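You operate a simulated robot arm through the tools that you are given. There is no shell and no other tool. Be economical: measure what you need, move in short steps, check, and stop when the job is done.

Carry out the task below with a simulated robot arm. There is one attempt and no reset: what you move stays moved.

Task
Lay the white block in the holder, wipe off its smear, put it back and close the blue cover.
Fine: use the wiping pad and put it back. Set down upright: wiping pad. What is to be rubbed or washed off counts as gone when no trace of it is left.

Only the result counts: the job must be done as asked and must still hold three seconds after the hand-in. Knocking over, shifting, dropping, spilling or breaking anything else fails it. A push-on lid holds only when it is set on centred and level and pressed home; a screw cap is set on level and turned clockwise until tight.

Robot
A 7-joint arm with a two-finger parallel gripper, fixed in place. Base frame: the origin is at the foot of the arm, x ahead of it, y to its left, z up; the work surface is at about z = 0.86. Lengths are in m, angles in rad, forces in N, time in s.
With the tool pointing down near the work surface it reaches from about 0.24 to 0.68 m from the base axis. Its first joint turns from -1.152 to 1.152 rad. Payload 2.4 kg.
The TCP is the grasp point between the finger pads, 0.03 m short of the fingertips. In the tool frame z runs along the fingers and y along their closing line. Largest opening 0.094 m; finger width 0.028, thickness 0.01; the body of the gripper, 0.05 by 0.096 m, starts 0.055 m behind the TCP.
Orientation is that of the tool frame in the base frame, as a unit quaternion [w, x, y, z]. With the fingers straight down and closing along the base's y, the tool's x points along the base's -x, its y along +y and its z along -z.

Tools
- The arm moves only by the tool nudge_tool. Its argument "plan" is a list of rows, each an object (a shift or turn left out is 0, a gripper value left out holds the last) with "travel": the shift along the tool's x, y, z in units of 500 mm (1.0 is 500 mm), a list of three; "angular": the turn, a rotation vector about the tool's x, y, z in units of 60 degrees (1.0 is 60 degrees), a list of three; "fingers": the finger opening in m, from 0 to 0.094. In form: [{"travel": [tx, ty, tz], "angular": [rx, ry, rz], "fingers": fingers}, ...]. A call has 1 to 10 rows; each row is the pose to reach, as a shift and turn from the pose commanded when the call began, along the tool's axes at that moment. A call with a number of a shift or a turn outside -1 to 1 is refused whole. Each row takes 0.2 s and may step no farther than 0.05 m and 0.15 rad from the row before; otherwise, or with a gripper value out of range, the whole call is refused. Where a pose cannot be reached the arm comes as near as it can. A force on the tool above 70 N (or 10 N above the force at the start of the call, whichever is more), or a blocked arm, ends the call early, and 0.2 s more pass. The fingers move at their own pace (about 0.153 m/s each) and stop on an object; they squeeze with about 26 N. The grip force told is the motor's: it shows also when the fingers shut on nothing. Time passes only in rows, and 0.2 s behind the last, so rows that repeat a pose let the fingers close. The reply holds the time, the measured pose of the TCP, the force on the tool along the base axes, the opening and the grip force, in the units named above and with some noise, with the torque about the TCP (base axes, N m) and any sound that the robot's microphone picked up.
- Cameras (640 x 400 px; columns grow to the right, rows downward): "scene" is fixed at [0.0329, 0.4749, 1.4549]; the picture's right is [-0.78, -0.63, 0.00], its down [-0.36, 0.45, -0.81] and it looks along [0.51, -0.63, -0.58] (base axes); focal length 326 px, centre (320, 200). "wrist" rides on the gripper at [0.076, 0.014, -0.102] in the tool frame; the picture's right is [-0.18, 0.98, 0.00], its down [-0.75, -0.14, -0.64] and it looks along [-0.63, -0.12, 0.77] (tool axes); focal length 243 px, centre (320, 200). There is no depth. A picture from a camera that has moved, and an enlarged one, comes with that camera's place and axes in the base frame and with its lens. The place of the scene camera against the robot may be out by one fixed shift of up to 0.012 m in any direction.
- capture(camera): a new picture of that camera. It takes no simulated time.
- inspect(camera, box): a new picture of the part [left, top, right, bottom] of that camera's present view, enlarged. It takes no simulated time.
- job_done(): hands the job in; it is judged then, once.

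Go step by step. Nothing tells you positions but the pictures and the camera data: compare them with the known pose of the tool, close in by small moves and look again before you grip or let go. The budget is 120 turns and 64 pictures, counting those below and the enlarged ones. Unless the task says otherwise, let go and move clear before handing in, and close with one line.

The tools are called after "Emit:" as name(argument=value, ...) on one line, values as JSON. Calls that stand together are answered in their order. nudge_tool: Moves the arm, as the interface text tells. Its arguments: {"type":"object","properties":{"plan":{"type":"array","items":{"type":"object","properties":{"travel":{"type":"array","items":{"type":"number"}},"angular":{"type":"array","items":{"type":"number"}},"fingers":{"type":"number"}}}}},"required":["plan"]} The other tools are called the same way: capture (camera) takes a picture; inspect (camera, box) takes an enlarged picture of a part of a camera's view; job_done () hands the job in.

At the start:

```text
time_s: 0.0
tcp_pos: [0.3422, 0.0403, 1.1959]
ee_rot: [-0.001, 0.001, 1.0, 0.0]
wrist_force: [0.4, -0.4, 1.1]
wrist_torque: [0.0, -0.01, 0.01]
width: 0.0937
gripper_force: 0.1
```

scene: 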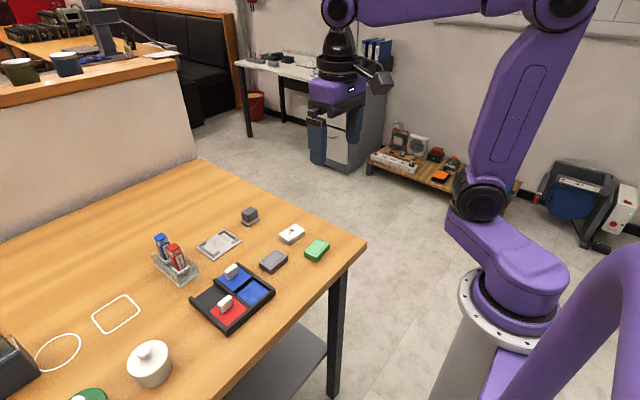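
wrist: 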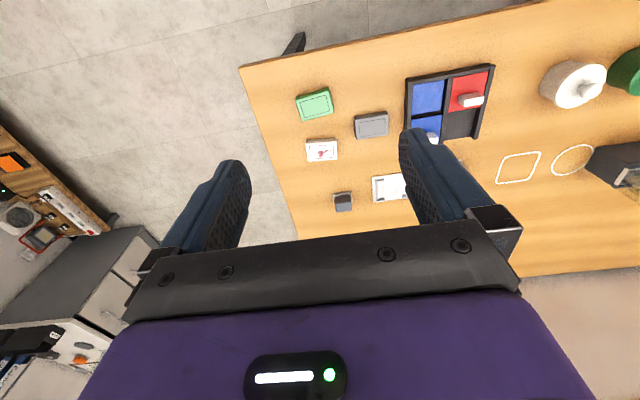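

I see a table with small blocks, a holder tray, a compartment box with coloured covers, and other items. I'll enlarge both views first.

Emit:
inspect(camera="scene", box=[140, 190, 380, 340])

Emit:
inspect(camera="wrist", box=[280, 50, 520, 220])

```text
2.67 times, centred on (260, 265) of scene
camera zoom: at [0.0329, 0.4749, 1.4549], right [-0.78, -0.63, 0.0], down [-0.36, 0.45, -0.81], along [0.51, -0.63, -0.58], focal length 869 px, centre (480, 27)
```

zoom: 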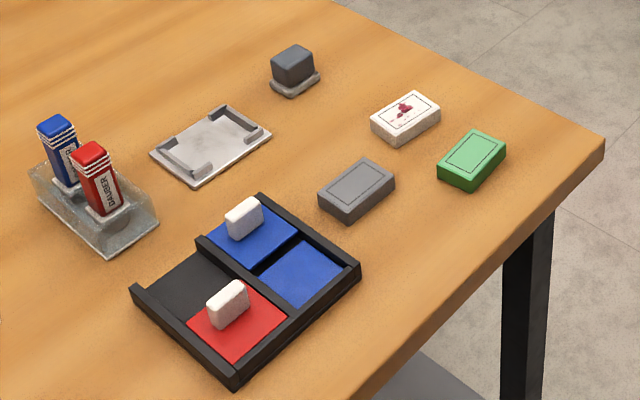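

```text
2.35 times, centred on (400, 135) of wrist
camera zoom: at [0.267, 0.0537, 1.2988], right [0.18, 0.98, 0.0], down [0.75, -0.14, 0.64], along [0.63, -0.12, -0.77], focal length 571 px, centre (132, 353)
```

zoom: 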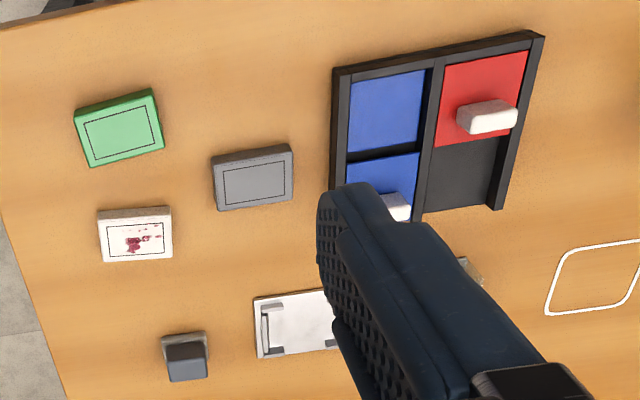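

The smeared white block is near (0.49, 0.01), the clip tray near (0.58, 0.13), and what looks like the wiping pad is near (0.62, 0.04). I'll move lower for better measurements.

Emit:
nudge_tool(plan=[{"travel": [0.01, 0.03, 0.08]}, {"travel": [0.02, 0.07, 0.16]}, {"travel": [0.024, 0.1, 0.232]}, {"travel": [0.024, 0.1, 0.232]}])

Emit:
capture(camera="wrist")

```text
time_s: 1.0
tcp_pos: [0.3311, 0.09, 1.0799]
ee_rot: [0.0, 0.0, 1.0, 0.001]
wrist_force: [0.1, -0.1, 0.3]
wrist_torque: [-0.03, -0.01, -0.04]
width: 0.0939
gripper_force: 0.0
```

```text
59 pictures are left
camera wrist: at [0.2544, 0.1043, 1.1823], right [0.18, 0.98, 0.0], down [0.75, -0.14, 0.64], along [0.63, -0.12, -0.77], focal length 243 px, centre (320, 200)
```

wrist: 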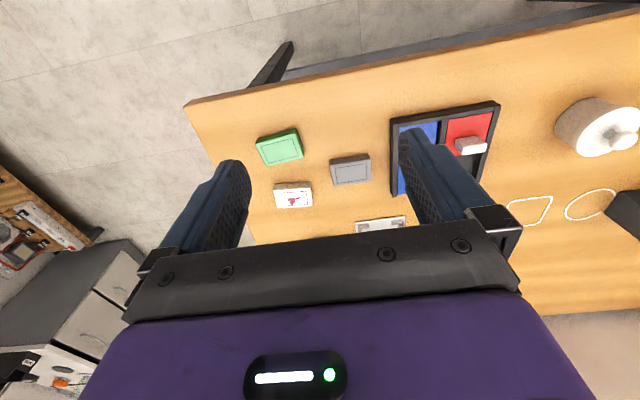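

The gripper body blocks the lower half, so I'll go farther out to see the block, pad and tray at once.

Emit:
nudge_tool(plan=[{"travel": [-0.08, -0.02, 0]}, {"travel": [-0.16, -0.05, 0]}, {"travel": [-0.24, -0.08, 0]}, {"travel": [-0.28, -0.1, 0]}, {"travel": [-0.28, -0.1, 0]}])

Emit:
inspect(camera="wrist", box=[180, 40, 500, 240])

```text
time_s: 2.2
tcp_pos: [0.4713, 0.0403, 1.0821]
ee_rot: [0.0, 0.0, 1.0, 0.0]
wrist_force: [-0.2, 0.7, -0.8]
wrist_torque: [0.04, 0.02, -0.03]
width: 0.0941
gripper_force: 0.1
```

```text
2.00 times, centred on (340, 140) of wrist
camera zoom: at [0.3951, 0.053, 1.1833], right [0.18, 0.98, 0.0], down [0.75, -0.14, 0.64], along [0.63, -0.12, -0.77], focal length 485 px, centre (280, 320)
```

zoom: 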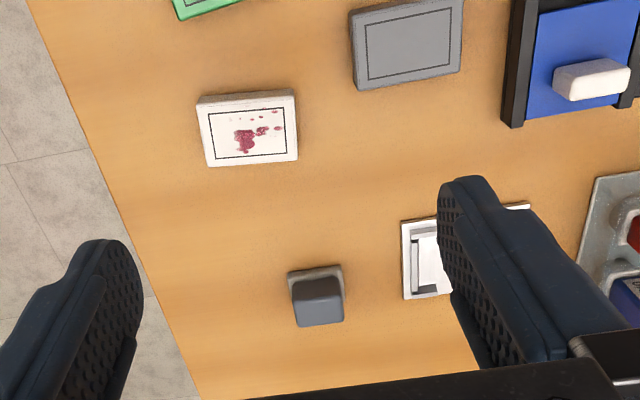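

White block: centre about (0.493, 0.016), roughly 0.058 × 0.036, turned about -6°. Next I'll shift left to see the tray and the box.

Emit:
nudge_tool(plan=[{"travel": [0, 0.09, 0]}, {"travel": [0, 0.18, 0]}, {"travel": [0, 0.24, 0]}, {"travel": [0, 0.24, 0]}])

Emit:
inspect(camera="wrist", box=[220, 0, 500, 220])

Emit:
inspect(camera="wrist", box=[240, 120, 400, 220])

Emit:
inspect(camera="scene", box=[190, 200, 310, 275])

```text
time_s: 3.2
tcp_pos: [0.4708, 0.1599, 1.0797]
ee_rot: [0.0, 0.001, 1.0, 0.0]
wrist_force: [-0.1, 0.8, -0.2]
wrist_torque: [0.01, 0.03, -0.02]
width: 0.0941
gripper_force: 0.1
```

```text
1.82 times, centred on (360, 110) of wrist
camera zoom: at [0.3949, 0.1741, 1.1825], right [0.19, 0.98, 0.0], down [0.75, -0.14, 0.64], along [0.63, -0.12, -0.77], focal length 441 px, centre (247, 364)
```

zoom: 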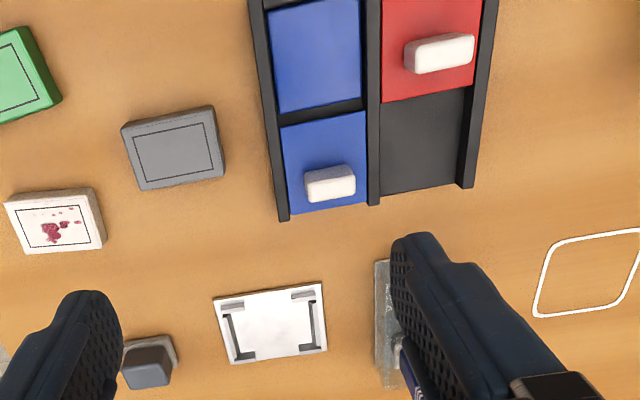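

```text
4.00 times, centred on (320, 170) of wrist
camera zoom: at [0.3949, 0.1741, 1.1825], right [0.19, 0.98, 0.0], down [0.75, -0.14, 0.64], along [0.63, -0.12, -0.77], focal length 970 px, centre (320, 320)
```

zoom: 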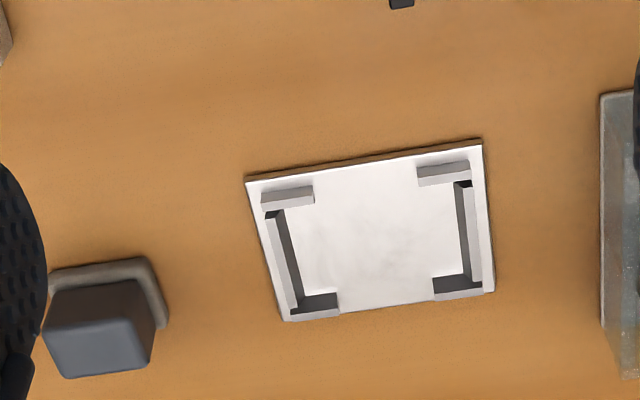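

```text
5.33 times, centred on (250, 238) of scene
camera zoom: at [0.0329, 0.4749, 1.4549], right [-0.78, -0.63, 0.0], down [-0.36, 0.45, -0.81], along [0.51, -0.63, -0.58], focal length 1739 px, centre (693, 0)
```

zoom: 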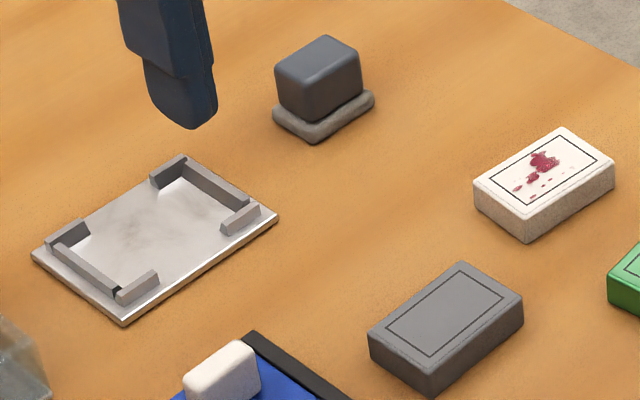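

The tray's nest runs along y, with gaps at the middle of its long sides: centre about (0.618, 0.156), yaw about 0. I'll turn the tool so the fingers close across the block's short side, and move above the block.

Emit:
nudge_tool(plan=[{"travel": [-0.006, -0.041, 0], "angular": [0, 0, -0.14]}, {"travel": [-0.012, -0.082, 0], "angular": [0, 0, -0.28]}, {"travel": [-0.018, -0.123, 0], "angular": [0, 0, -0.42]}, {"travel": [-0.025, -0.164, 0], "angular": [0, 0, -0.56]}, {"travel": [-0.031, -0.205, 0], "angular": [0, 0, -0.7]}, {"travel": [-0.038, -0.246, 0], "angular": [0, 0, -0.84]}, {"travel": [-0.044, -0.288, 0], "angular": [0, 0, -0.98]}])

Emit:
nudge_tool(plan=[{"travel": [0, 0, 0.05], "angular": [0, 0, -0.14]}, {"travel": [0, 0, 0.1], "angular": [0, 0, -0.28]}, {"travel": [0, 0, 0.16], "angular": [0, 0, -0.42]}, {"travel": [0, 0, 0.16], "angular": [0, 0, -0.42]}])

Emit:
capture(camera="wrist")

```text
time_s: 4.8
tcp_pos: [0.493, 0.0154, 1.081]
ee_rot: [0.0, -0.492, 0.871, 0.0]
wrist_force: [-0.6, -0.9, 0.0]
wrist_torque: [-0.03, 0.0, 0.0]
width: 0.0939
gripper_force: 0.1
```

```text
time_s: 5.8
tcp_pos: [0.495, 0.0165, 0.9998]
ee_rot: [0.0, -0.669, 0.743, 0.0]
wrist_force: [-0.8, 0.3, -0.1]
wrist_torque: [-0.01, 0.03, 0.01]
width: 0.0939
gripper_force: 0.0
```

```text
54 pictures are left
camera wrist: at [0.4715, -0.0595, 1.1021], right [-0.96, 0.28, 0.0], down [0.22, 0.73, 0.64], along [0.18, 0.62, -0.77], focal length 243 px, centre (320, 200)
```

wrist: 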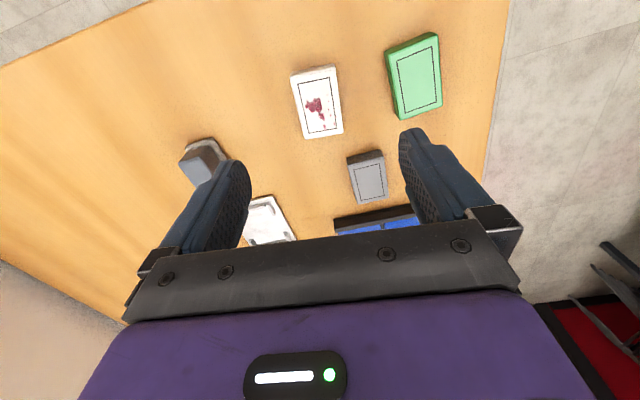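

Emit:
inspect(camera="wrist", box=[250, 40, 410, 140])

```text
4.00 times, centred on (330, 90) of wrist
camera zoom: at [0.4715, -0.0595, 1.1021], right [-0.96, 0.28, 0.0], down [0.22, 0.73, 0.64], along [0.18, 0.62, -0.77], focal length 970 px, centre (280, 640)
```

zoom: 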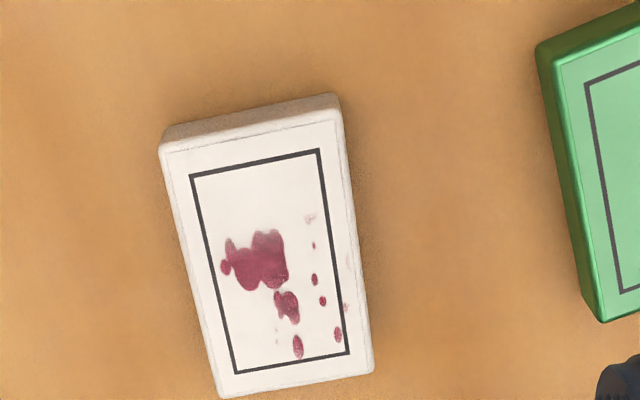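

The block centre is (0.494, 0.013), its yaw -6° and its top at z≈0.880. I'll go down and grip it.

Emit:
nudge_tool(plan=[{"travel": [0.007, 0.001, 0.07], "fingers": 0.07}, {"travel": [0.007, 0.001, 0.14]}, {"travel": [0.007, 0.001, 0.18]}, {"travel": [0.007, 0.001, 0.205]}, {"travel": [0.007, 0.001, 0.205]}])

Emit:
capture(camera="wrist")

```text
time_s: 7.0
tcp_pos: [0.4918, 0.0127, 0.8975]
ee_rot: [0.0, -0.669, 0.744, 0.0]
wrist_force: [-0.6, 0.4, 0.4]
wrist_torque: [0.01, -0.03, 0.01]
width: 0.07
gripper_force: 0.1
```

```text
52 pictures are left
camera wrist: at [0.4706, -0.0624, 1.0], right [-0.96, 0.29, 0.0], down [0.22, 0.73, 0.64], along [0.18, 0.62, -0.77], focal length 243 px, centre (320, 200)
```

wrist: 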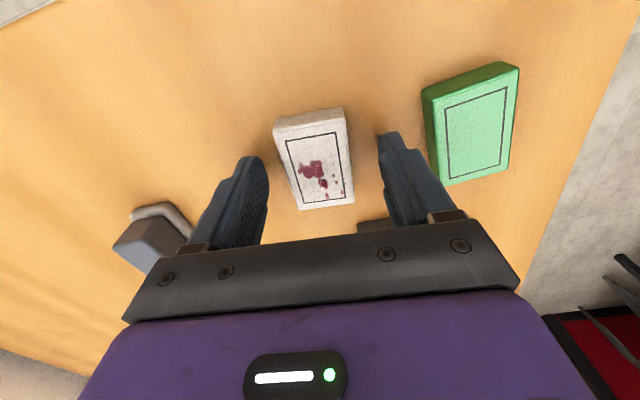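

The block sits between the fingers. I'll close and lift.

Emit:
nudge_tool(plan=[{"fingers": 0.03}, {"fingers": 0.03}, {"fingers": 0.03}, {"fingers": 0.03}])

```text
time_s: 8.0
tcp_pos: [0.4929, 0.0126, 0.8974]
ee_rot: [0.0, -0.67, 0.743, -0.001]
wrist_force: [-0.4, 0.5, 0.1]
wrist_torque: [-0.01, -0.06, 0.0]
width: 0.0391
gripper_force: 25.7
```

Gripped at 0.039 wide. Now I'll lift and carry it over the tray, turning it to line up with the nest.

Emit:
nudge_tool(plan=[{"travel": [0, 0, -0.06]}, {"travel": [0, 0, -0.14]}, {"travel": [-0.06, -0.044, -0.16], "angular": [0, 0, -0.02]}, {"travel": [-0.12, -0.088, -0.16], "angular": [0, 0, -0.04]}, {"travel": [-0.18, -0.132, -0.16], "angular": [0, 0, -0.07]}, {"travel": [-0.24, -0.176, -0.16], "angular": [0, 0, -0.1]}, {"travel": [-0.29, -0.21, -0.16], "angular": [0, 0, -0.1]}, {"travel": [-0.3106, -0.2188, -0.16], "angular": [0, 0, -0.1]}, {"travel": [-0.3106, -0.2188, -0.16], "angular": [0, 0, -0.1]}])

Emit:
capture(camera="wrist")

Emit:
inspect(camera="scene", box=[150, 170, 310, 270])

```text
time_s: 10.0
tcp_pos: [0.6161, 0.1558, 0.9785]
ee_rot: [0.001, -0.707, 0.708, 0.0]
wrist_force: [0.5, -1.0, -0.3]
wrist_torque: [-0.02, 0.03, 0.0]
width: 0.0392
gripper_force: 26.2
```

```text
51 pictures are left
camera wrist: at [0.6032, 0.0788, 1.0803], right [-0.98, 0.18, 0.0], down [0.14, 0.75, 0.64], along [0.12, 0.63, -0.77], focal length 243 px, centre (320, 200)
```

wrist: 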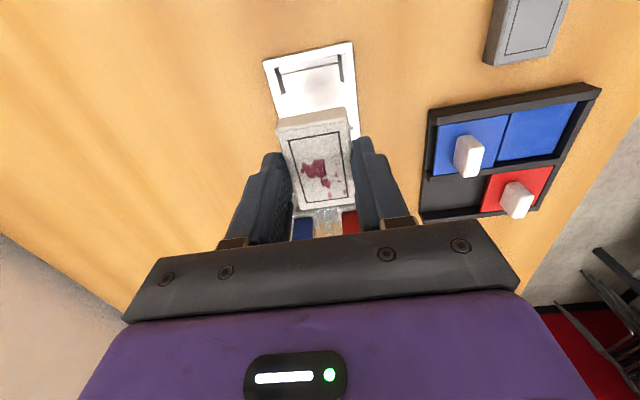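

```text
4.00 times, centred on (230, 220) of scene
camera zoom: at [0.0329, 0.4749, 1.4549], right [-0.78, -0.63, 0.0], down [-0.36, 0.45, -0.81], along [0.51, -0.63, -0.58], focal length 1304 px, centre (680, 120)
```

zoom: 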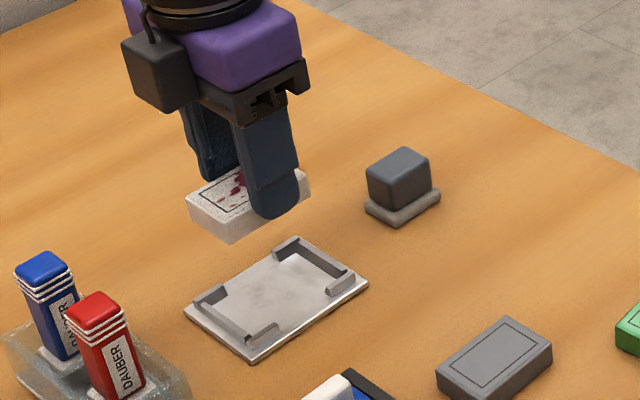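

Emit:
inspect(camera="wrist", box=[224, 30, 416, 150])

```text
3.33 times, centred on (320, 90) of wrist
camera zoom: at [0.6032, 0.0788, 1.0803], right [-0.98, 0.18, 0.0], down [0.14, 0.75, 0.64], along [0.12, 0.63, -0.77], focal length 809 px, centre (320, 567)
```

zoom: 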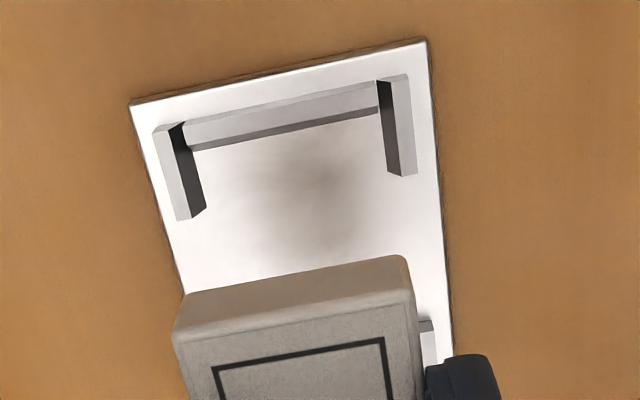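

The tray is square with the base, its nest centred on about (0.6195, 0.155), with a few mm of clearance round the block. Lowering now.

Emit:
nudge_tool(plan=[{"travel": [0, -0.004, 0.04]}, {"travel": [0, -0.004, 0.09]}, {"travel": [0, -0.004, 0.13]}, {"travel": [0, -0.004, 0.146]}, {"travel": [0, -0.004, 0.146]}])

Emit:
capture(camera="wrist")

Emit:
inspect(camera="scene", box=[150, 190, 280, 270])

```text
time_s: 11.2
tcp_pos: [0.6198, 0.1539, 0.9047]
ee_rot: [0.0, 0.708, -0.706, 0.0]
wrist_force: [0.0, 0.0, -0.4]
wrist_torque: [0.03, 0.01, -0.05]
width: 0.039
gripper_force: 25.9
```

```text
48 pictures are left
camera wrist: at [0.6049, 0.0786, 1.0073], right [-0.98, 0.18, 0.0], down [0.14, 0.75, 0.64], along [0.12, 0.63, -0.77], focal length 243 px, centre (320, 200)
```

wrist: 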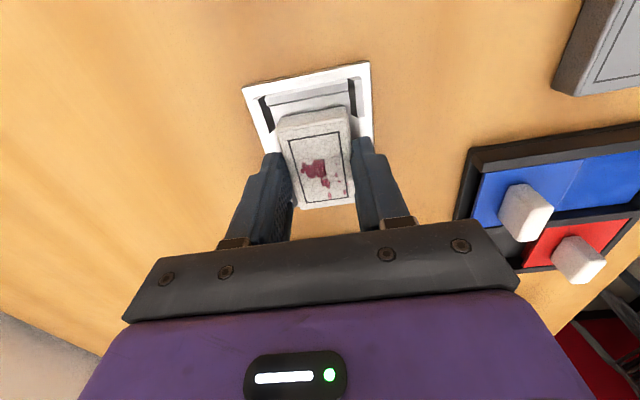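

```text
4.92 times, centred on (215, 230) of scene
camera zoom: at [0.0329, 0.4749, 1.4549], right [-0.78, -0.63, 0.0], down [-0.36, 0.45, -0.81], along [0.51, -0.63, -0.58], focal length 1605 px, centre (837, 52)
```

zoom: 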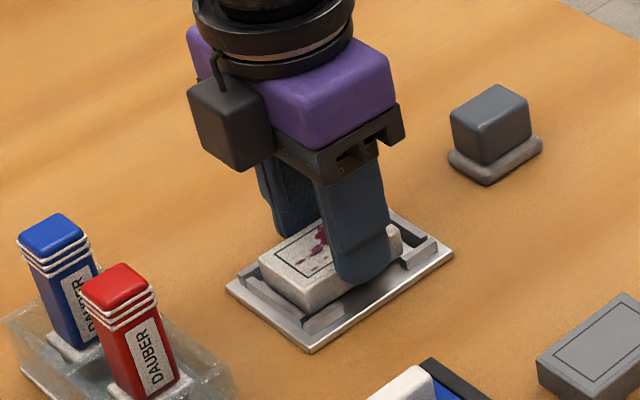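

Emit:
inspect(camera="wrist", box=[232, 50, 392, 150])

Emit:
inspect(camera="scene", box=[190, 225, 254, 265])

```text
4.00 times, centred on (312, 100) of wrist
camera zoom: at [0.6049, 0.0786, 1.0073], right [-0.98, 0.18, 0.0], down [0.14, 0.75, 0.64], along [0.12, 0.63, -0.77], focal length 970 px, centre (352, 600)
```

zoom: 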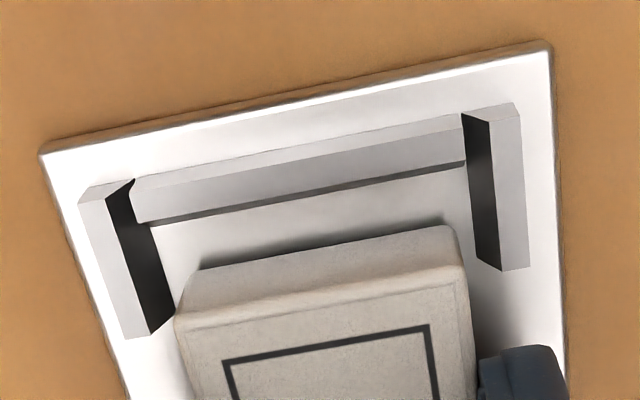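

```text
10.00 times, centred on (222, 245) of scene
camera zoom: at [0.0329, 0.4749, 1.4549], right [-0.78, -0.63, 0.0], down [-0.36, 0.45, -0.81], along [0.51, -0.63, -0.58], focal length 3260 px, centre (1300, -250)
```

zoom: 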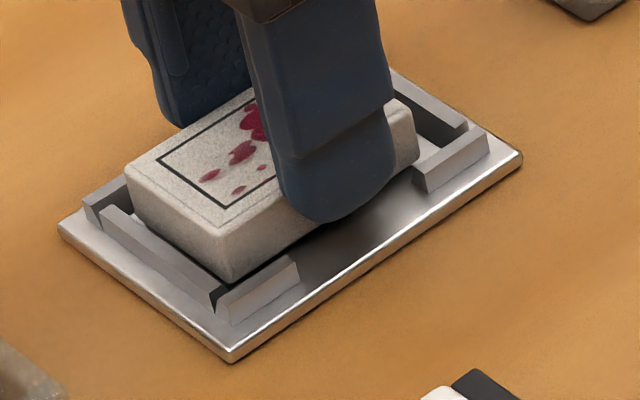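

Alignment is good. I'll lower the last few mm gently, watching the force.

Emit:
nudge_tool(plan=[{"travel": [0.003, 0, 0.002]}, {"travel": [0.003, 0, 0.004]}, {"travel": [0.003, 0, 0.005]}, {"travel": [0.003, 0, 0.005]}])

```text
time_s: 12.2
tcp_pos: [0.6196, 0.1535, 0.9042]
ee_rot: [-0.001, 0.707, -0.707, 0.0]
wrist_force: [-1.5, -2.0, 7.2]
wrist_torque: [-0.01, 0.09, 0.01]
width: 0.0389
gripper_force: 26.0
```

Contact at 7 N, so the block is on the tray floor. I'll open and lift.

Emit:
nudge_tool(plan=[{"travel": [0, 0, -0.001], "fingers": 0.06}, {"travel": [0, 0, -0.002], "fingers": 0.06}, {"travel": [0, 0, -0.06]}, {"travel": [0, 0, -0.14]}, {"travel": [0, 0, -0.2]}, {"travel": [0, 0, -0.2]}])

Emit:
inspect(camera="wrist", box=[220, 50, 400, 170])

Emit:
capture(camera="wrist")

```text
time_s: 13.6
tcp_pos: [0.6203, 0.1539, 1.0035]
ee_rot: [-0.001, 0.707, -0.707, -0.001]
wrist_force: [-0.6, 0.8, 0.5]
wrist_torque: [-0.03, -0.01, 0.04]
width: 0.06
gripper_force: 0.2
```

```text
3.33 times, centred on (310, 110) of wrist
camera zoom: at [0.6049, 0.0771, 1.1063], right [-0.98, 0.18, 0.0], down [0.14, 0.75, 0.64], along [0.12, 0.63, -0.77], focal length 809 px, centre (353, 500)
```

zoom: 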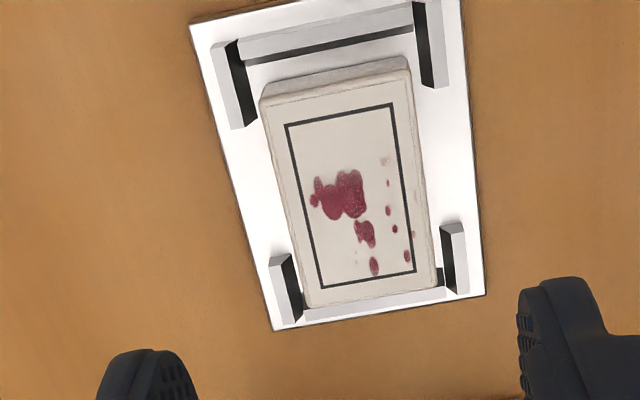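

```text
43 pictures are left
camera wrist: at [0.6049, 0.0771, 1.1063], right [-0.98, 0.18, 0.0], down [0.14, 0.75, 0.64], along [0.12, 0.63, -0.77], focal length 243 px, centre (320, 200)
```

wrist: 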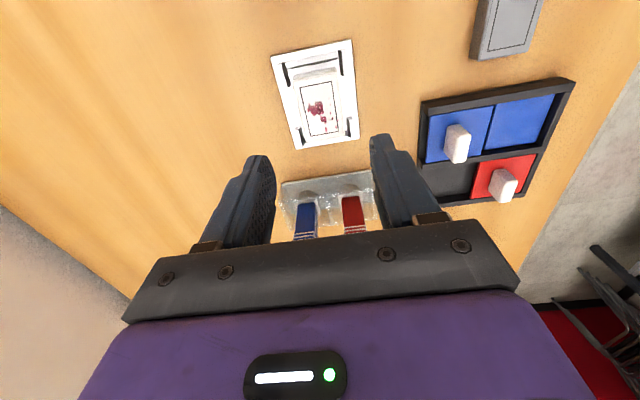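

The block lies in the nest, centred on about (0.619, 0.1525). Now I'll move to the wiping pad and measure it.

Emit:
nudge_tool(plan=[{"travel": [0.08, 0, 0], "fingers": 0.07}, {"travel": [0.16, 0, 0]}, {"travel": [0.248, 0, 0.02]}, {"travel": [0.248, 0, 0.02]}])

Emit:
inspect(camera="wrist", box=[240, 60, 400, 160])

```text
time_s: 14.6
tcp_pos: [0.6214, 0.0297, 0.9939]
ee_rot: [0.001, -0.707, 0.707, 0.0]
wrist_force: [-0.6, -0.1, 0.4]
wrist_torque: [-0.02, -0.01, -0.03]
width: 0.0701
gripper_force: 0.0
```

```text
4.00 times, centred on (320, 110) of wrist
camera zoom: at [0.6062, -0.0473, 1.096], right [-0.98, 0.18, 0.0], down [0.14, 0.75, 0.64], along [0.12, 0.63, -0.77], focal length 970 px, centre (320, 560)
```

zoom: 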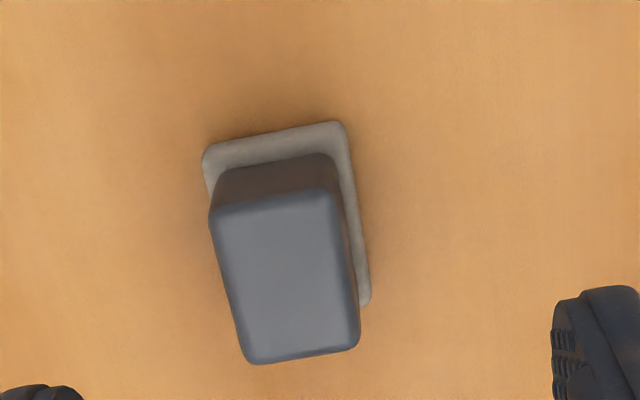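

Pad: base centred on about (0.629, 0.038), handle about 26 × 36 mm with its top near z 0.896. I'll go down around the handle.

Emit:
nudge_tool(plan=[{"travel": [-0.017, -0.0176, 0.05]}, {"travel": [-0.017, -0.0176, 0.12]}, {"travel": [-0.017, -0.0176, 0.176]}, {"travel": [-0.017, -0.0176, 0.176]}])

Emit:
inspect(camera="wrist", box=[200, 60, 440, 220])

Emit:
inspect(camera="scene", box=[200, 180, 320, 255])

```text
time_s: 15.6
tcp_pos: [0.6291, 0.0374, 0.905]
ee_rot: [0.0, 0.707, -0.707, 0.0]
wrist_force: [0.1, 0.0, 0.2]
wrist_torque: [-0.01, -0.03, -0.02]
width: 0.0698
gripper_force: 0.1
```

```text
2.50 times, centred on (320, 140) of wrist
camera zoom: at [0.6141, -0.039, 1.0066], right [-0.98, 0.18, 0.0], down [0.14, 0.75, 0.64], along [0.12, 0.63, -0.77], focal length 606 px, centre (320, 350)
```

zoom: 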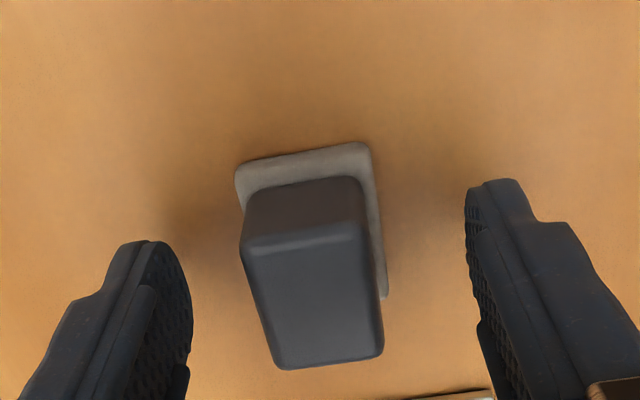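

```text
5.33 times, centred on (260, 218) of scene
camera zoom: at [0.0329, 0.4749, 1.4549], right [-0.78, -0.63, 0.0], down [-0.36, 0.45, -0.81], along [0.51, -0.63, -0.58], focal length 1739 px, centre (640, 107)
```

zoom: 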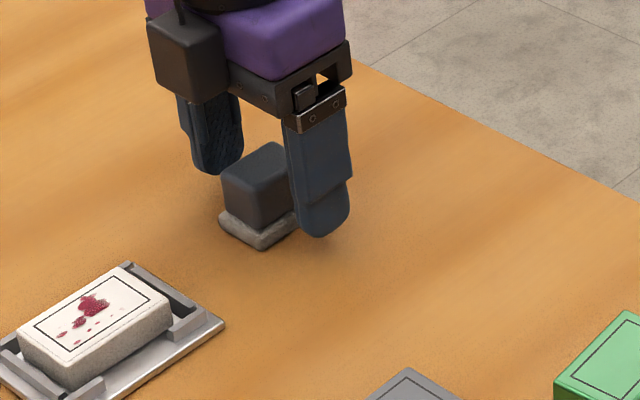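

The pad is centred between the fingers, so I'll close and lift a little.

Emit:
nudge_tool(plan=[{"fingers": 0.015}, {"fingers": 0.015}, {"fingers": 0.015}, {"fingers": 0.015}])

```text
time_s: 16.6
tcp_pos: [0.629, 0.0372, 0.9057]
ee_rot: [0.001, -0.707, 0.707, 0.001]
wrist_force: [1.2, 0.2, 0.1]
wrist_torque: [0.01, 0.02, 0.01]
width: 0.0271
gripper_force: 25.5
```

Gripped at 0.027. I'll lift and carry it over the block.

Emit:
nudge_tool(plan=[{"travel": [0, 0, -0.06]}, {"travel": [0, 0, -0.12]}, {"travel": [-0.08, 0.007, -0.12]}, {"travel": [-0.16, 0.014, -0.12]}, {"travel": [-0.23, 0.02, -0.12]}, {"travel": [-0.23, 0.02, -0.08]}, {"travel": [-0.23, 0.02, -0.064]}, {"travel": [-0.23, 0.02, -0.064]}])

Emit:
inspect(camera="wrist", box=[220, 60, 420, 200])

Emit:
inspect(camera="scene", box=[170, 190, 270, 265])

```text
time_s: 18.4
tcp_pos: [0.6194, 0.1547, 0.9379]
ee_rot: [-0.001, -0.707, 0.707, 0.0]
wrist_force: [0.7, 0.4, -0.2]
wrist_torque: [-0.03, 0.02, -0.03]
width: 0.027
gripper_force: 26.1
```

```text
2.86 times, centred on (320, 130) of wrist
camera zoom: at [0.6037, 0.0765, 1.0387], right [-0.98, 0.18, 0.0], down [0.14, 0.75, 0.64], along [0.12, 0.63, -0.77], focal length 693 px, centre (320, 400)
```

zoom: 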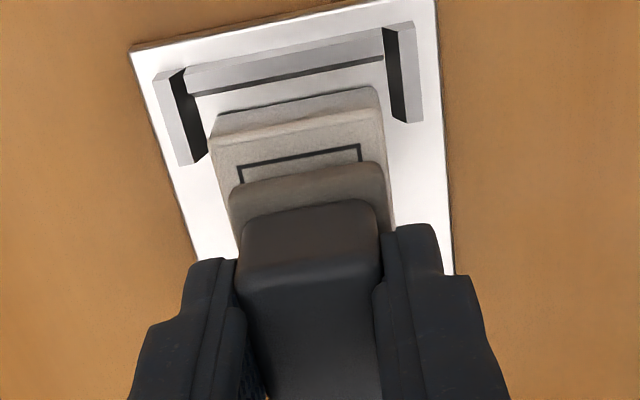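

```text
5.33 times, centred on (220, 228) of scene
camera zoom: at [0.0329, 0.4749, 1.4549], right [-0.78, -0.63, 0.0], down [-0.36, 0.45, -0.81], along [0.51, -0.63, -0.58], focal length 1739 px, centre (853, 53)
```

zoom: 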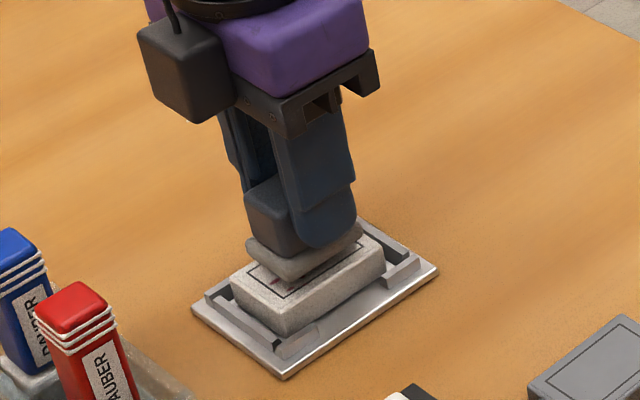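

Just above the block. Pressing down lightly.

Emit:
nudge_tool(plan=[{"travel": [0, 0, 0.006]}, {"travel": [0, 0, 0.009]}, {"travel": [0, 0, 0.011]}, {"travel": [0, 0, 0.013]}, {"travel": [0, 0, 0.013]}])

```text
time_s: 19.6
tcp_pos: [0.6184, 0.1539, 0.9303]
ee_rot: [0.0, 0.708, -0.707, 0.0]
wrist_force: [0.8, 0.2, -0.1]
wrist_torque: [-0.02, 0.0, 0.05]
width: 0.0269
gripper_force: 25.8
```

Emit:
nudge_tool(plan=[{"travel": [0, 0, 0.002]}, {"travel": [0, 0, 0.003]}, {"travel": [0, 0, 0.004]}, {"travel": [0, 0, 0.004]}])

```text
time_s: 20.6
tcp_pos: [0.6188, 0.1538, 0.928]
ee_rot: [0.0, 0.707, -0.707, 0.001]
wrist_force: [0.8, 0.5, 0.0]
wrist_torque: [-0.01, 0.03, 0.0]
width: 0.0272
gripper_force: 25.9
```

Emit:
nudge_tool(plan=[{"travel": [0, 0, 0.001]}, {"travel": [0, 0, 0.002]}, {"travel": [0, 0, 0.003]}, {"travel": [0, 0, 0.003]}])

Emit:
inspect(camera="scene", box=[190, 215, 254, 255])

```text
time_s: 21.6
tcp_pos: [0.6187, 0.1543, 0.928]
ee_rot: [0.001, -0.707, 0.707, -0.001]
wrist_force: [-3.3, 0.6, 16.2]
wrist_torque: [0.03, 0.18, -0.01]
width: 0.0268
gripper_force: 26.3
```

```text
10.00 times, centred on (222, 235) of scene
camera zoom: at [0.0325, 0.4748, 1.455], right [-0.78, -0.63, 0.0], down [-0.36, 0.45, -0.81], along [0.51, -0.63, -0.58], focal length 3260 px, centre (1300, -150)
```

zoom: 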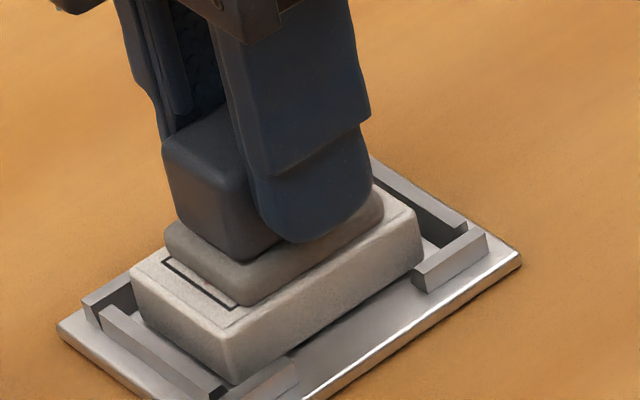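

Contact at 16 N. I'll wipe back and forth with slightly less pressure.

Emit:
nudge_tool(plan=[{"travel": [0.015, 0, -0.0005]}, {"travel": [0.032, 0, -0.0005]}, {"travel": [0.032, 0.014, -0.0005]}, {"travel": [0.01, 0.014, -0.0005]}, {"travel": [-0.012, 0.014, -0.0005]}, {"travel": [-0.03, 0.014, -0.0005]}, {"travel": [-0.03, 0, -0.0005]}, {"travel": [-0.03, -0.014, -0.0005]}, {"travel": [-0.01, -0.014, -0.0005]}, {"travel": [0.01, -0.014, -0.0005]}])

Emit:
nudge_tool(plan=[{"travel": [0.022, 0, 0]}, {"travel": [0.022, 0.014, 0]}, {"travel": [0, 0.014, 0]}, {"travel": [-0.02, 0.014, 0]}, {"travel": [-0.04, 0.014, 0]}, {"travel": [-0.04, 0.028, 0]}, {"travel": [-0.02, 0.028, 0]}, {"travel": [0, 0.028, 0]}, {"travel": [0.022, 0.028, 0]}, {"travel": [-0.01, 0.014, 0]}])

```text
time_s: 23.8
tcp_pos: [0.6258, 0.1478, 0.9265]
ee_rot: [0.0, -0.707, 0.708, -0.001]
wrist_force: [1.2, 4.2, 9.8]
wrist_torque: [0.27, -0.02, -0.02]
width: 0.027
gripper_force: 25.7
```

```text
time_s: 26.0
tcp_pos: [0.619, 0.1506, 0.9274]
ee_rot: [0.0, -0.706, 0.708, -0.001]
wrist_force: [-1.1, -3.7, 7.5]
wrist_torque: [0.01, 0.04, 0.05]
width: 0.0268
gripper_force: 26.7
```

Lifting to inspect the block's face.

Emit:
nudge_tool(plan=[{"travel": [0, 0, -0.05]}, {"travel": [0, 0, -0.13]}, {"travel": [0.03, 0, -0.2]}, {"travel": [0.03, 0, -0.2]}])

Emit:
inspect(camera="wrist", box=[240, 60, 400, 180])

Emit:
inspect(camera="scene", box=[190, 225, 254, 265])

```text
time_s: 27.0
tcp_pos: [0.6178, 0.1383, 1.0267]
ee_rot: [0.0, 0.707, -0.707, 0.001]
wrist_force: [0.1, -1.3, -1.5]
wrist_torque: [-0.01, 0.01, 0.01]
width: 0.027
gripper_force: 26.0
```

```text
3.33 times, centred on (320, 120) of wrist
camera zoom: at [0.6044, 0.0614, 1.1287], right [-0.98, 0.18, 0.0], down [0.14, 0.75, 0.64], along [0.12, 0.63, -0.77], focal length 809 px, centre (320, 467)
```

zoom: 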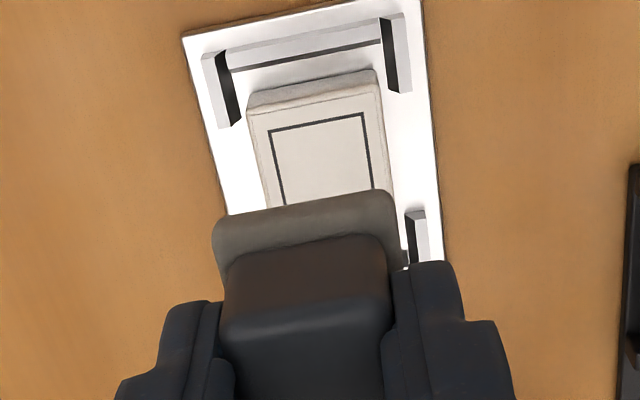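

```text
10.00 times, centred on (222, 245) of scene
camera zoom: at [0.0329, 0.4749, 1.4549], right [-0.78, -0.63, 0.0], down [-0.36, 0.45, -0.81], along [0.51, -0.63, -0.58], focal length 3260 px, centre (1300, -250)
```

zoom: 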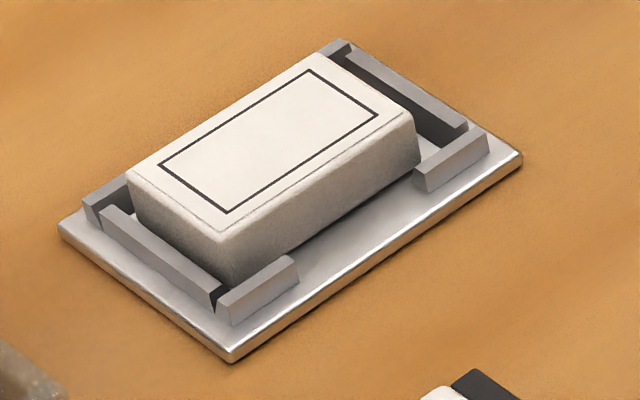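

The face looks clean from here. I'll shift so the wrist camera sees the whole face for a close check.

Emit:
nudge_tool(plan=[{"travel": [-0.06, 0, 0]}, {"travel": [-0.11, 0, 0]}, {"travel": [-0.11, 0, 0]}])

Emit:
inspect(camera="wrist", box=[270, 30, 390, 120])

```text
time_s: 27.8
tcp_pos: [0.6194, 0.1941, 1.0269]
ee_rot: [0.0, -0.707, 0.707, 0.0]
wrist_force: [-0.7, 0.8, -0.8]
wrist_torque: [0.0, 0.01, 0.04]
width: 0.027
gripper_force: 25.7
```

```text
4.44 times, centred on (330, 75) of wrist
camera zoom: at [0.604, 0.1167, 1.1292], right [-0.98, 0.18, 0.0], down [0.14, 0.75, 0.64], along [0.12, 0.63, -0.77], focal length 1078 px, centre (276, 756)
```

zoom: 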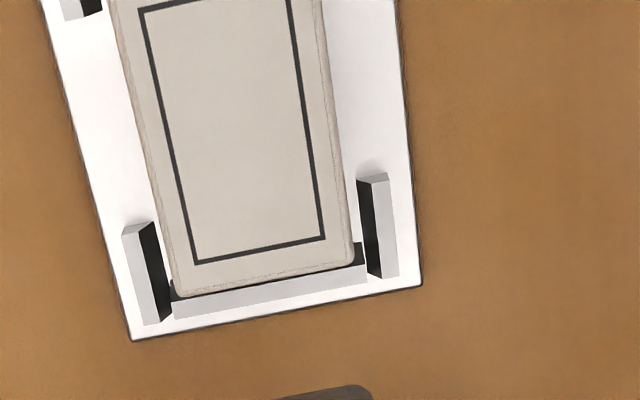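

The smear is gone. Now the pad goes back to where it was, descending in steps.

Emit:
nudge_tool(plan=[{"travel": [0.08, 0, 0]}, {"travel": [0.17, -0.01, 0]}, {"travel": [0.25, -0.02, 0.02]}, {"travel": [0.31, -0.02, 0.08]}, {"travel": [0.31, -0.02, 0.17]}, {"travel": [0.31, -0.02, 0.22]}, {"travel": [0.31, -0.02, 0.24]}, {"travel": [0.31, -0.02, 0.24]}])

Emit:
inspect(camera="wrist", box=[240, 80, 400, 200])

Emit:
inspect(camera="scene", box=[210, 190, 290, 240])

```text
time_s: 29.6
tcp_pos: [0.6288, 0.0386, 0.9069]
ee_rot: [0.001, -0.707, 0.707, 0.001]
wrist_force: [0.7, 0.6, -1.5]
wrist_torque: [0.01, -0.02, 0.03]
width: 0.027
gripper_force: 26.8
```

```text
3.33 times, centred on (320, 140) of wrist
camera zoom: at [0.6134, -0.0381, 1.0088], right [-0.98, 0.18, 0.0], down [0.14, 0.75, 0.64], along [0.12, 0.63, -0.77], focal length 809 px, centre (320, 400)
```

zoom: 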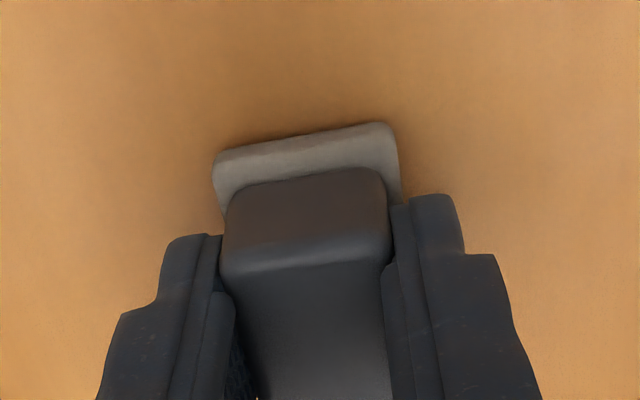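

```text
8.00 times, centred on (250, 215) of scene
camera zoom: at [0.0329, 0.4749, 1.4549], right [-0.78, -0.63, 0.0], down [-0.36, 0.45, -0.81], along [0.51, -0.63, -0.58], focal length 2608 px, centre (880, 80)
```

zoom: 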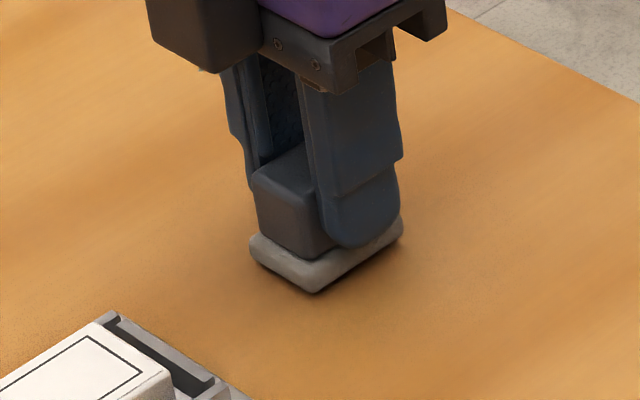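

Emit:
nudge_tool(plan=[{"travel": [0, 0, 0.002]}, {"travel": [0, 0, 0.004]}, {"travel": [0, 0, 0.0055]}, {"travel": [0, 0, 0.0055]}])

```text
time_s: 30.6
tcp_pos: [0.6282, 0.039, 0.905]
ee_rot: [0.0, -0.707, 0.707, 0.0]
wrist_force: [-0.3, -0.4, -0.3]
wrist_torque: [0.01, -0.01, 0.02]
width: 0.0272
gripper_force: 25.9
```

Emit:
nudge_tool(plan=[{"travel": [0, 0, 0.001]}, {"travel": [0, 0, 0.002]}, {"travel": [0, 0, 0.003]}, {"travel": [0, 0, 0.003]}])

```text
time_s: 31.6
tcp_pos: [0.628, 0.0384, 0.9044]
ee_rot: [0.0, -0.707, 0.707, 0.0]
wrist_force: [-4.1, -0.2, 11.2]
wrist_torque: [0.11, 0.19, 0.05]
width: 0.0269
gripper_force: 26.4
```

The pad rests on the table. I'll release it and rise clear.

Emit:
nudge_tool(plan=[{"travel": [0, 0, -0.0012]}, {"travel": [0, 0, -0.0012], "fingers": 0.06}, {"travel": [0, 0, -0.0012], "fingers": 0.06}, {"travel": [0, 0, -0.05]}, {"travel": [0, 0, -0.12]}, {"travel": [0, 0, -0.19]}, {"travel": [0, 0, -0.19]}])

Emit:
inspect(camera="wrist", box=[240, 60, 400, 160])

```text
time_s: 33.2
tcp_pos: [0.6279, 0.039, 0.9978]
ee_rot: [0.0, -0.707, 0.707, 0.0]
wrist_force: [-0.1, 0.6, -0.1]
wrist_torque: [-0.02, -0.01, -0.03]
width: 0.0599
gripper_force: 0.1
```

```text
4.00 times, centred on (320, 110) of wrist
camera zoom: at [0.6133, -0.0374, 1.0996], right [-0.98, 0.18, 0.0], down [0.14, 0.75, 0.64], along [0.12, 0.63, -0.77], focal length 970 px, centre (320, 560)
```

zoom: 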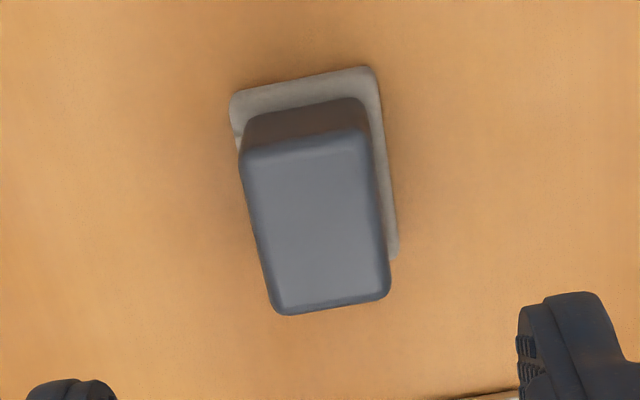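

The pad is upright in its place. Back to the block over the tray.

Emit:
nudge_tool(plan=[{"travel": [-0.08, 0.006, 0], "fingers": 0.06}, {"travel": [-0.16, 0.012, 0]}, {"travel": [-0.23, 0.02, 0]}, {"travel": [-0.23, 0.02, 0]}])

Emit:
inspect(camera="wrist", box=[220, 50, 400, 170])

```text
time_s: 34.2
tcp_pos: [0.6185, 0.1536, 0.9972]
ee_rot: [0.0, -0.707, 0.708, -0.001]
wrist_force: [0.0, 0.2, 0.2]
wrist_torque: [0.0, 0.03, -0.02]
width: 0.0599
gripper_force: 0.0
```

```text
3.33 times, centred on (310, 110) of wrist
camera zoom: at [0.6036, 0.0773, 1.0995], right [-0.98, 0.19, 0.0], down [0.14, 0.75, 0.64], along [0.12, 0.63, -0.77], focal length 809 px, centre (353, 500)
```

zoom: 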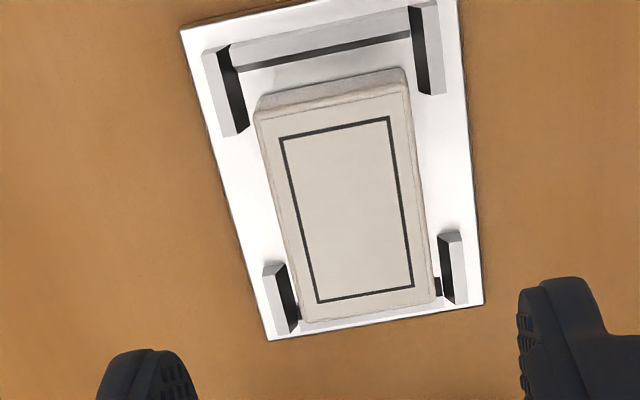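

The block is centred under the tool and square. I'll go down and grip.

Emit:
nudge_tool(plan=[{"travel": [0, 0, 0.08]}, {"travel": [0, 0, 0.15]}, {"travel": [0, 0, 0.188]}, {"travel": [0, 0, 0.188]}, {"travel": [0, 0, 0.188], "fingers": 0.03}, {"travel": [0, 0, 0.188], "fingers": 0.03}, {"travel": [0, 0, 0.188], "fingers": 0.03}])

```text
time_s: 35.8
tcp_pos: [0.6173, 0.1517, 0.9033]
ee_rot: [0.0, 0.707, -0.707, 0.0]
wrist_force: [0.7, 0.0, 0.5]
wrist_torque: [0.03, -0.03, 0.05]
width: 0.0391
gripper_force: 25.7
```

Gripped. Carrying it back to its original spot at (0.494, 0.013), yaw -6°.

Emit:
nudge_tool(plan=[{"travel": [0, 0, -0.06]}, {"travel": [0, 0, -0.13]}, {"travel": [0.06, 0.053, -0.15], "angular": [0, 0, 0.02]}, {"travel": [0.12, 0.106, -0.15], "angular": [0, 0, 0.04]}, {"travel": [0.18, 0.159, -0.15], "angular": [0, 0, 0.07]}, {"travel": [0.23, 0.205, -0.15], "angular": [0, 0, 0.1]}, {"travel": [0.282, 0.25, -0.12], "angular": [0, 0, 0.1]}, {"travel": [0.282, 0.25, -0.06], "angular": [0, 0, 0.1]}, {"travel": [0.282, 0.25, -0.01], "angular": [0, 0, 0.1]}, {"travel": [0.282, 0.25, -0.002], "angular": [0, 0, 0.1]}])

Emit:
capture(camera="wrist")

```text
time_s: 38.0
tcp_pos: [0.4943, 0.0121, 0.9049]
ee_rot: [0.0, -0.669, 0.743, 0.0]
wrist_force: [0.1, -0.2, -0.4]
wrist_torque: [-0.01, -0.01, 0.03]
width: 0.0392
gripper_force: 25.7
```

```text
29 pictures are left
camera wrist: at [0.4707, -0.0625, 1.0059], right [-0.96, 0.29, 0.0], down [0.22, 0.73, 0.64], along [0.18, 0.62, -0.77], focal length 243 px, centre (320, 200)
```

wrist: 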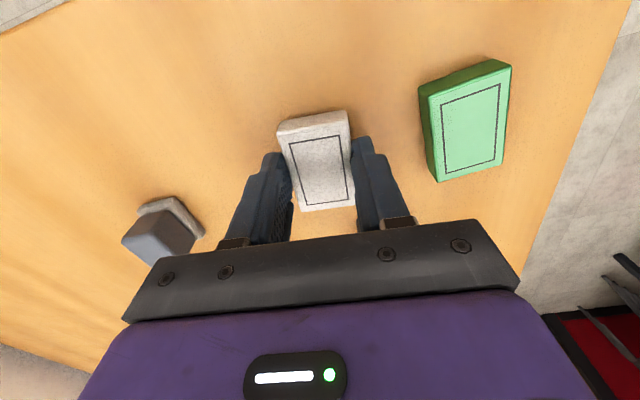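

Emit:
nudge_tool(plan=[{"travel": [0, 0, 0.006]}, {"travel": [0, 0, 0.01]}, {"travel": [0, 0, 0.012]}, {"travel": [0, 0, 0.012]}])

```text
time_s: 39.0
tcp_pos: [0.4928, 0.0125, 0.8995]
ee_rot: [0.0, -0.669, 0.743, 0.0]
wrist_force: [-0.6, 0.1, -1.6]
wrist_torque: [-0.01, -0.03, 0.0]
width: 0.039
gripper_force: 26.1
```

Emit:
nudge_tool(plan=[{"travel": [0, 0, 0.002]}, {"travel": [0, 0, 0.003]}, {"travel": [0, 0, 0.004]}, {"travel": [0, 0, 0.004]}])

```text
time_s: 40.0
tcp_pos: [0.4933, 0.0117, 0.8982]
ee_rot: [0.0, -0.669, 0.743, -0.001]
wrist_force: [-4.1, 1.3, 22.0]
wrist_torque: [0.03, 0.12, -0.02]
width: 0.0394
gripper_force: 26.0
```

Touchdown. I'll ease off, release and rise.

Emit:
nudge_tool(plan=[{"travel": [0, 0, -0.002]}, {"travel": [0, 0, -0.002], "fingers": 0.06}, {"travel": [0, 0, -0.002], "fingers": 0.06}, {"travel": [0, 0, -0.06]}, {"travel": [0, 0, -0.14]}, {"travel": [0, 0, -0.22]}, {"travel": [0, 0, -0.3]}, {"travel": [0, 0, -0.36]}, {"travel": [0, 0, -0.36]}])

Emit:
capture(camera="wrist")

Emit:
inspect(camera="scene", box=[140, 190, 380, 340])

```text
time_s: 42.0
tcp_pos: [0.4922, 0.0117, 1.0785]
ee_rot: [0.0, -0.669, 0.743, -0.001]
wrist_force: [0.1, 0.0, 0.0]
wrist_torque: [0.0, 0.03, -0.02]
width: 0.06
gripper_force: 0.0
```

```text
28 pictures are left
camera wrist: at [0.4704, -0.062, 1.1799], right [-0.96, 0.29, 0.0], down [0.22, 0.73, 0.64], along [0.18, 0.62, -0.77], focal length 243 px, centre (320, 200)
```

wrist: 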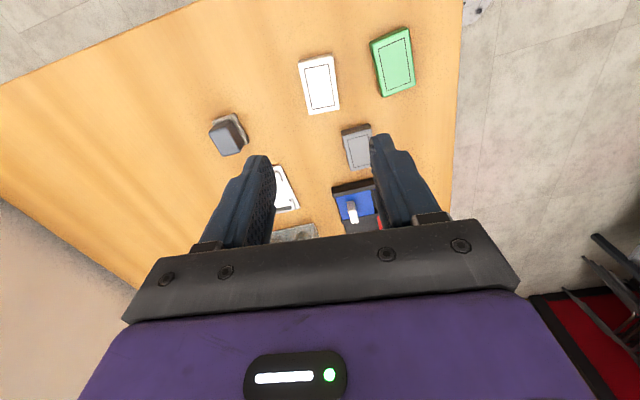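

```text
2.67 times, centred on (260, 265) of scene
camera zoom: at [0.0329, 0.4749, 1.4549], right [-0.78, -0.63, 0.0], down [-0.36, 0.45, -0.81], along [0.51, -0.63, -0.58], focal length 869 px, centre (480, 27)
```

zoom: 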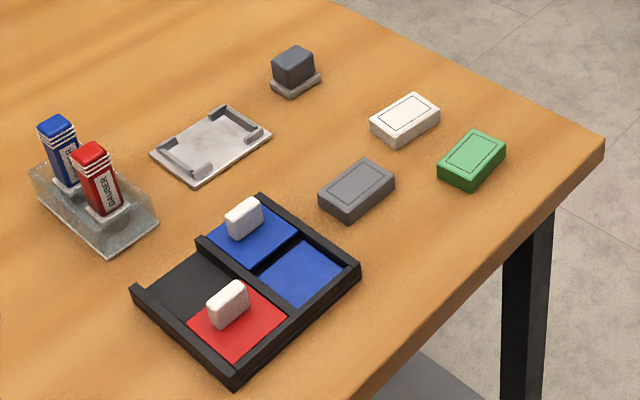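

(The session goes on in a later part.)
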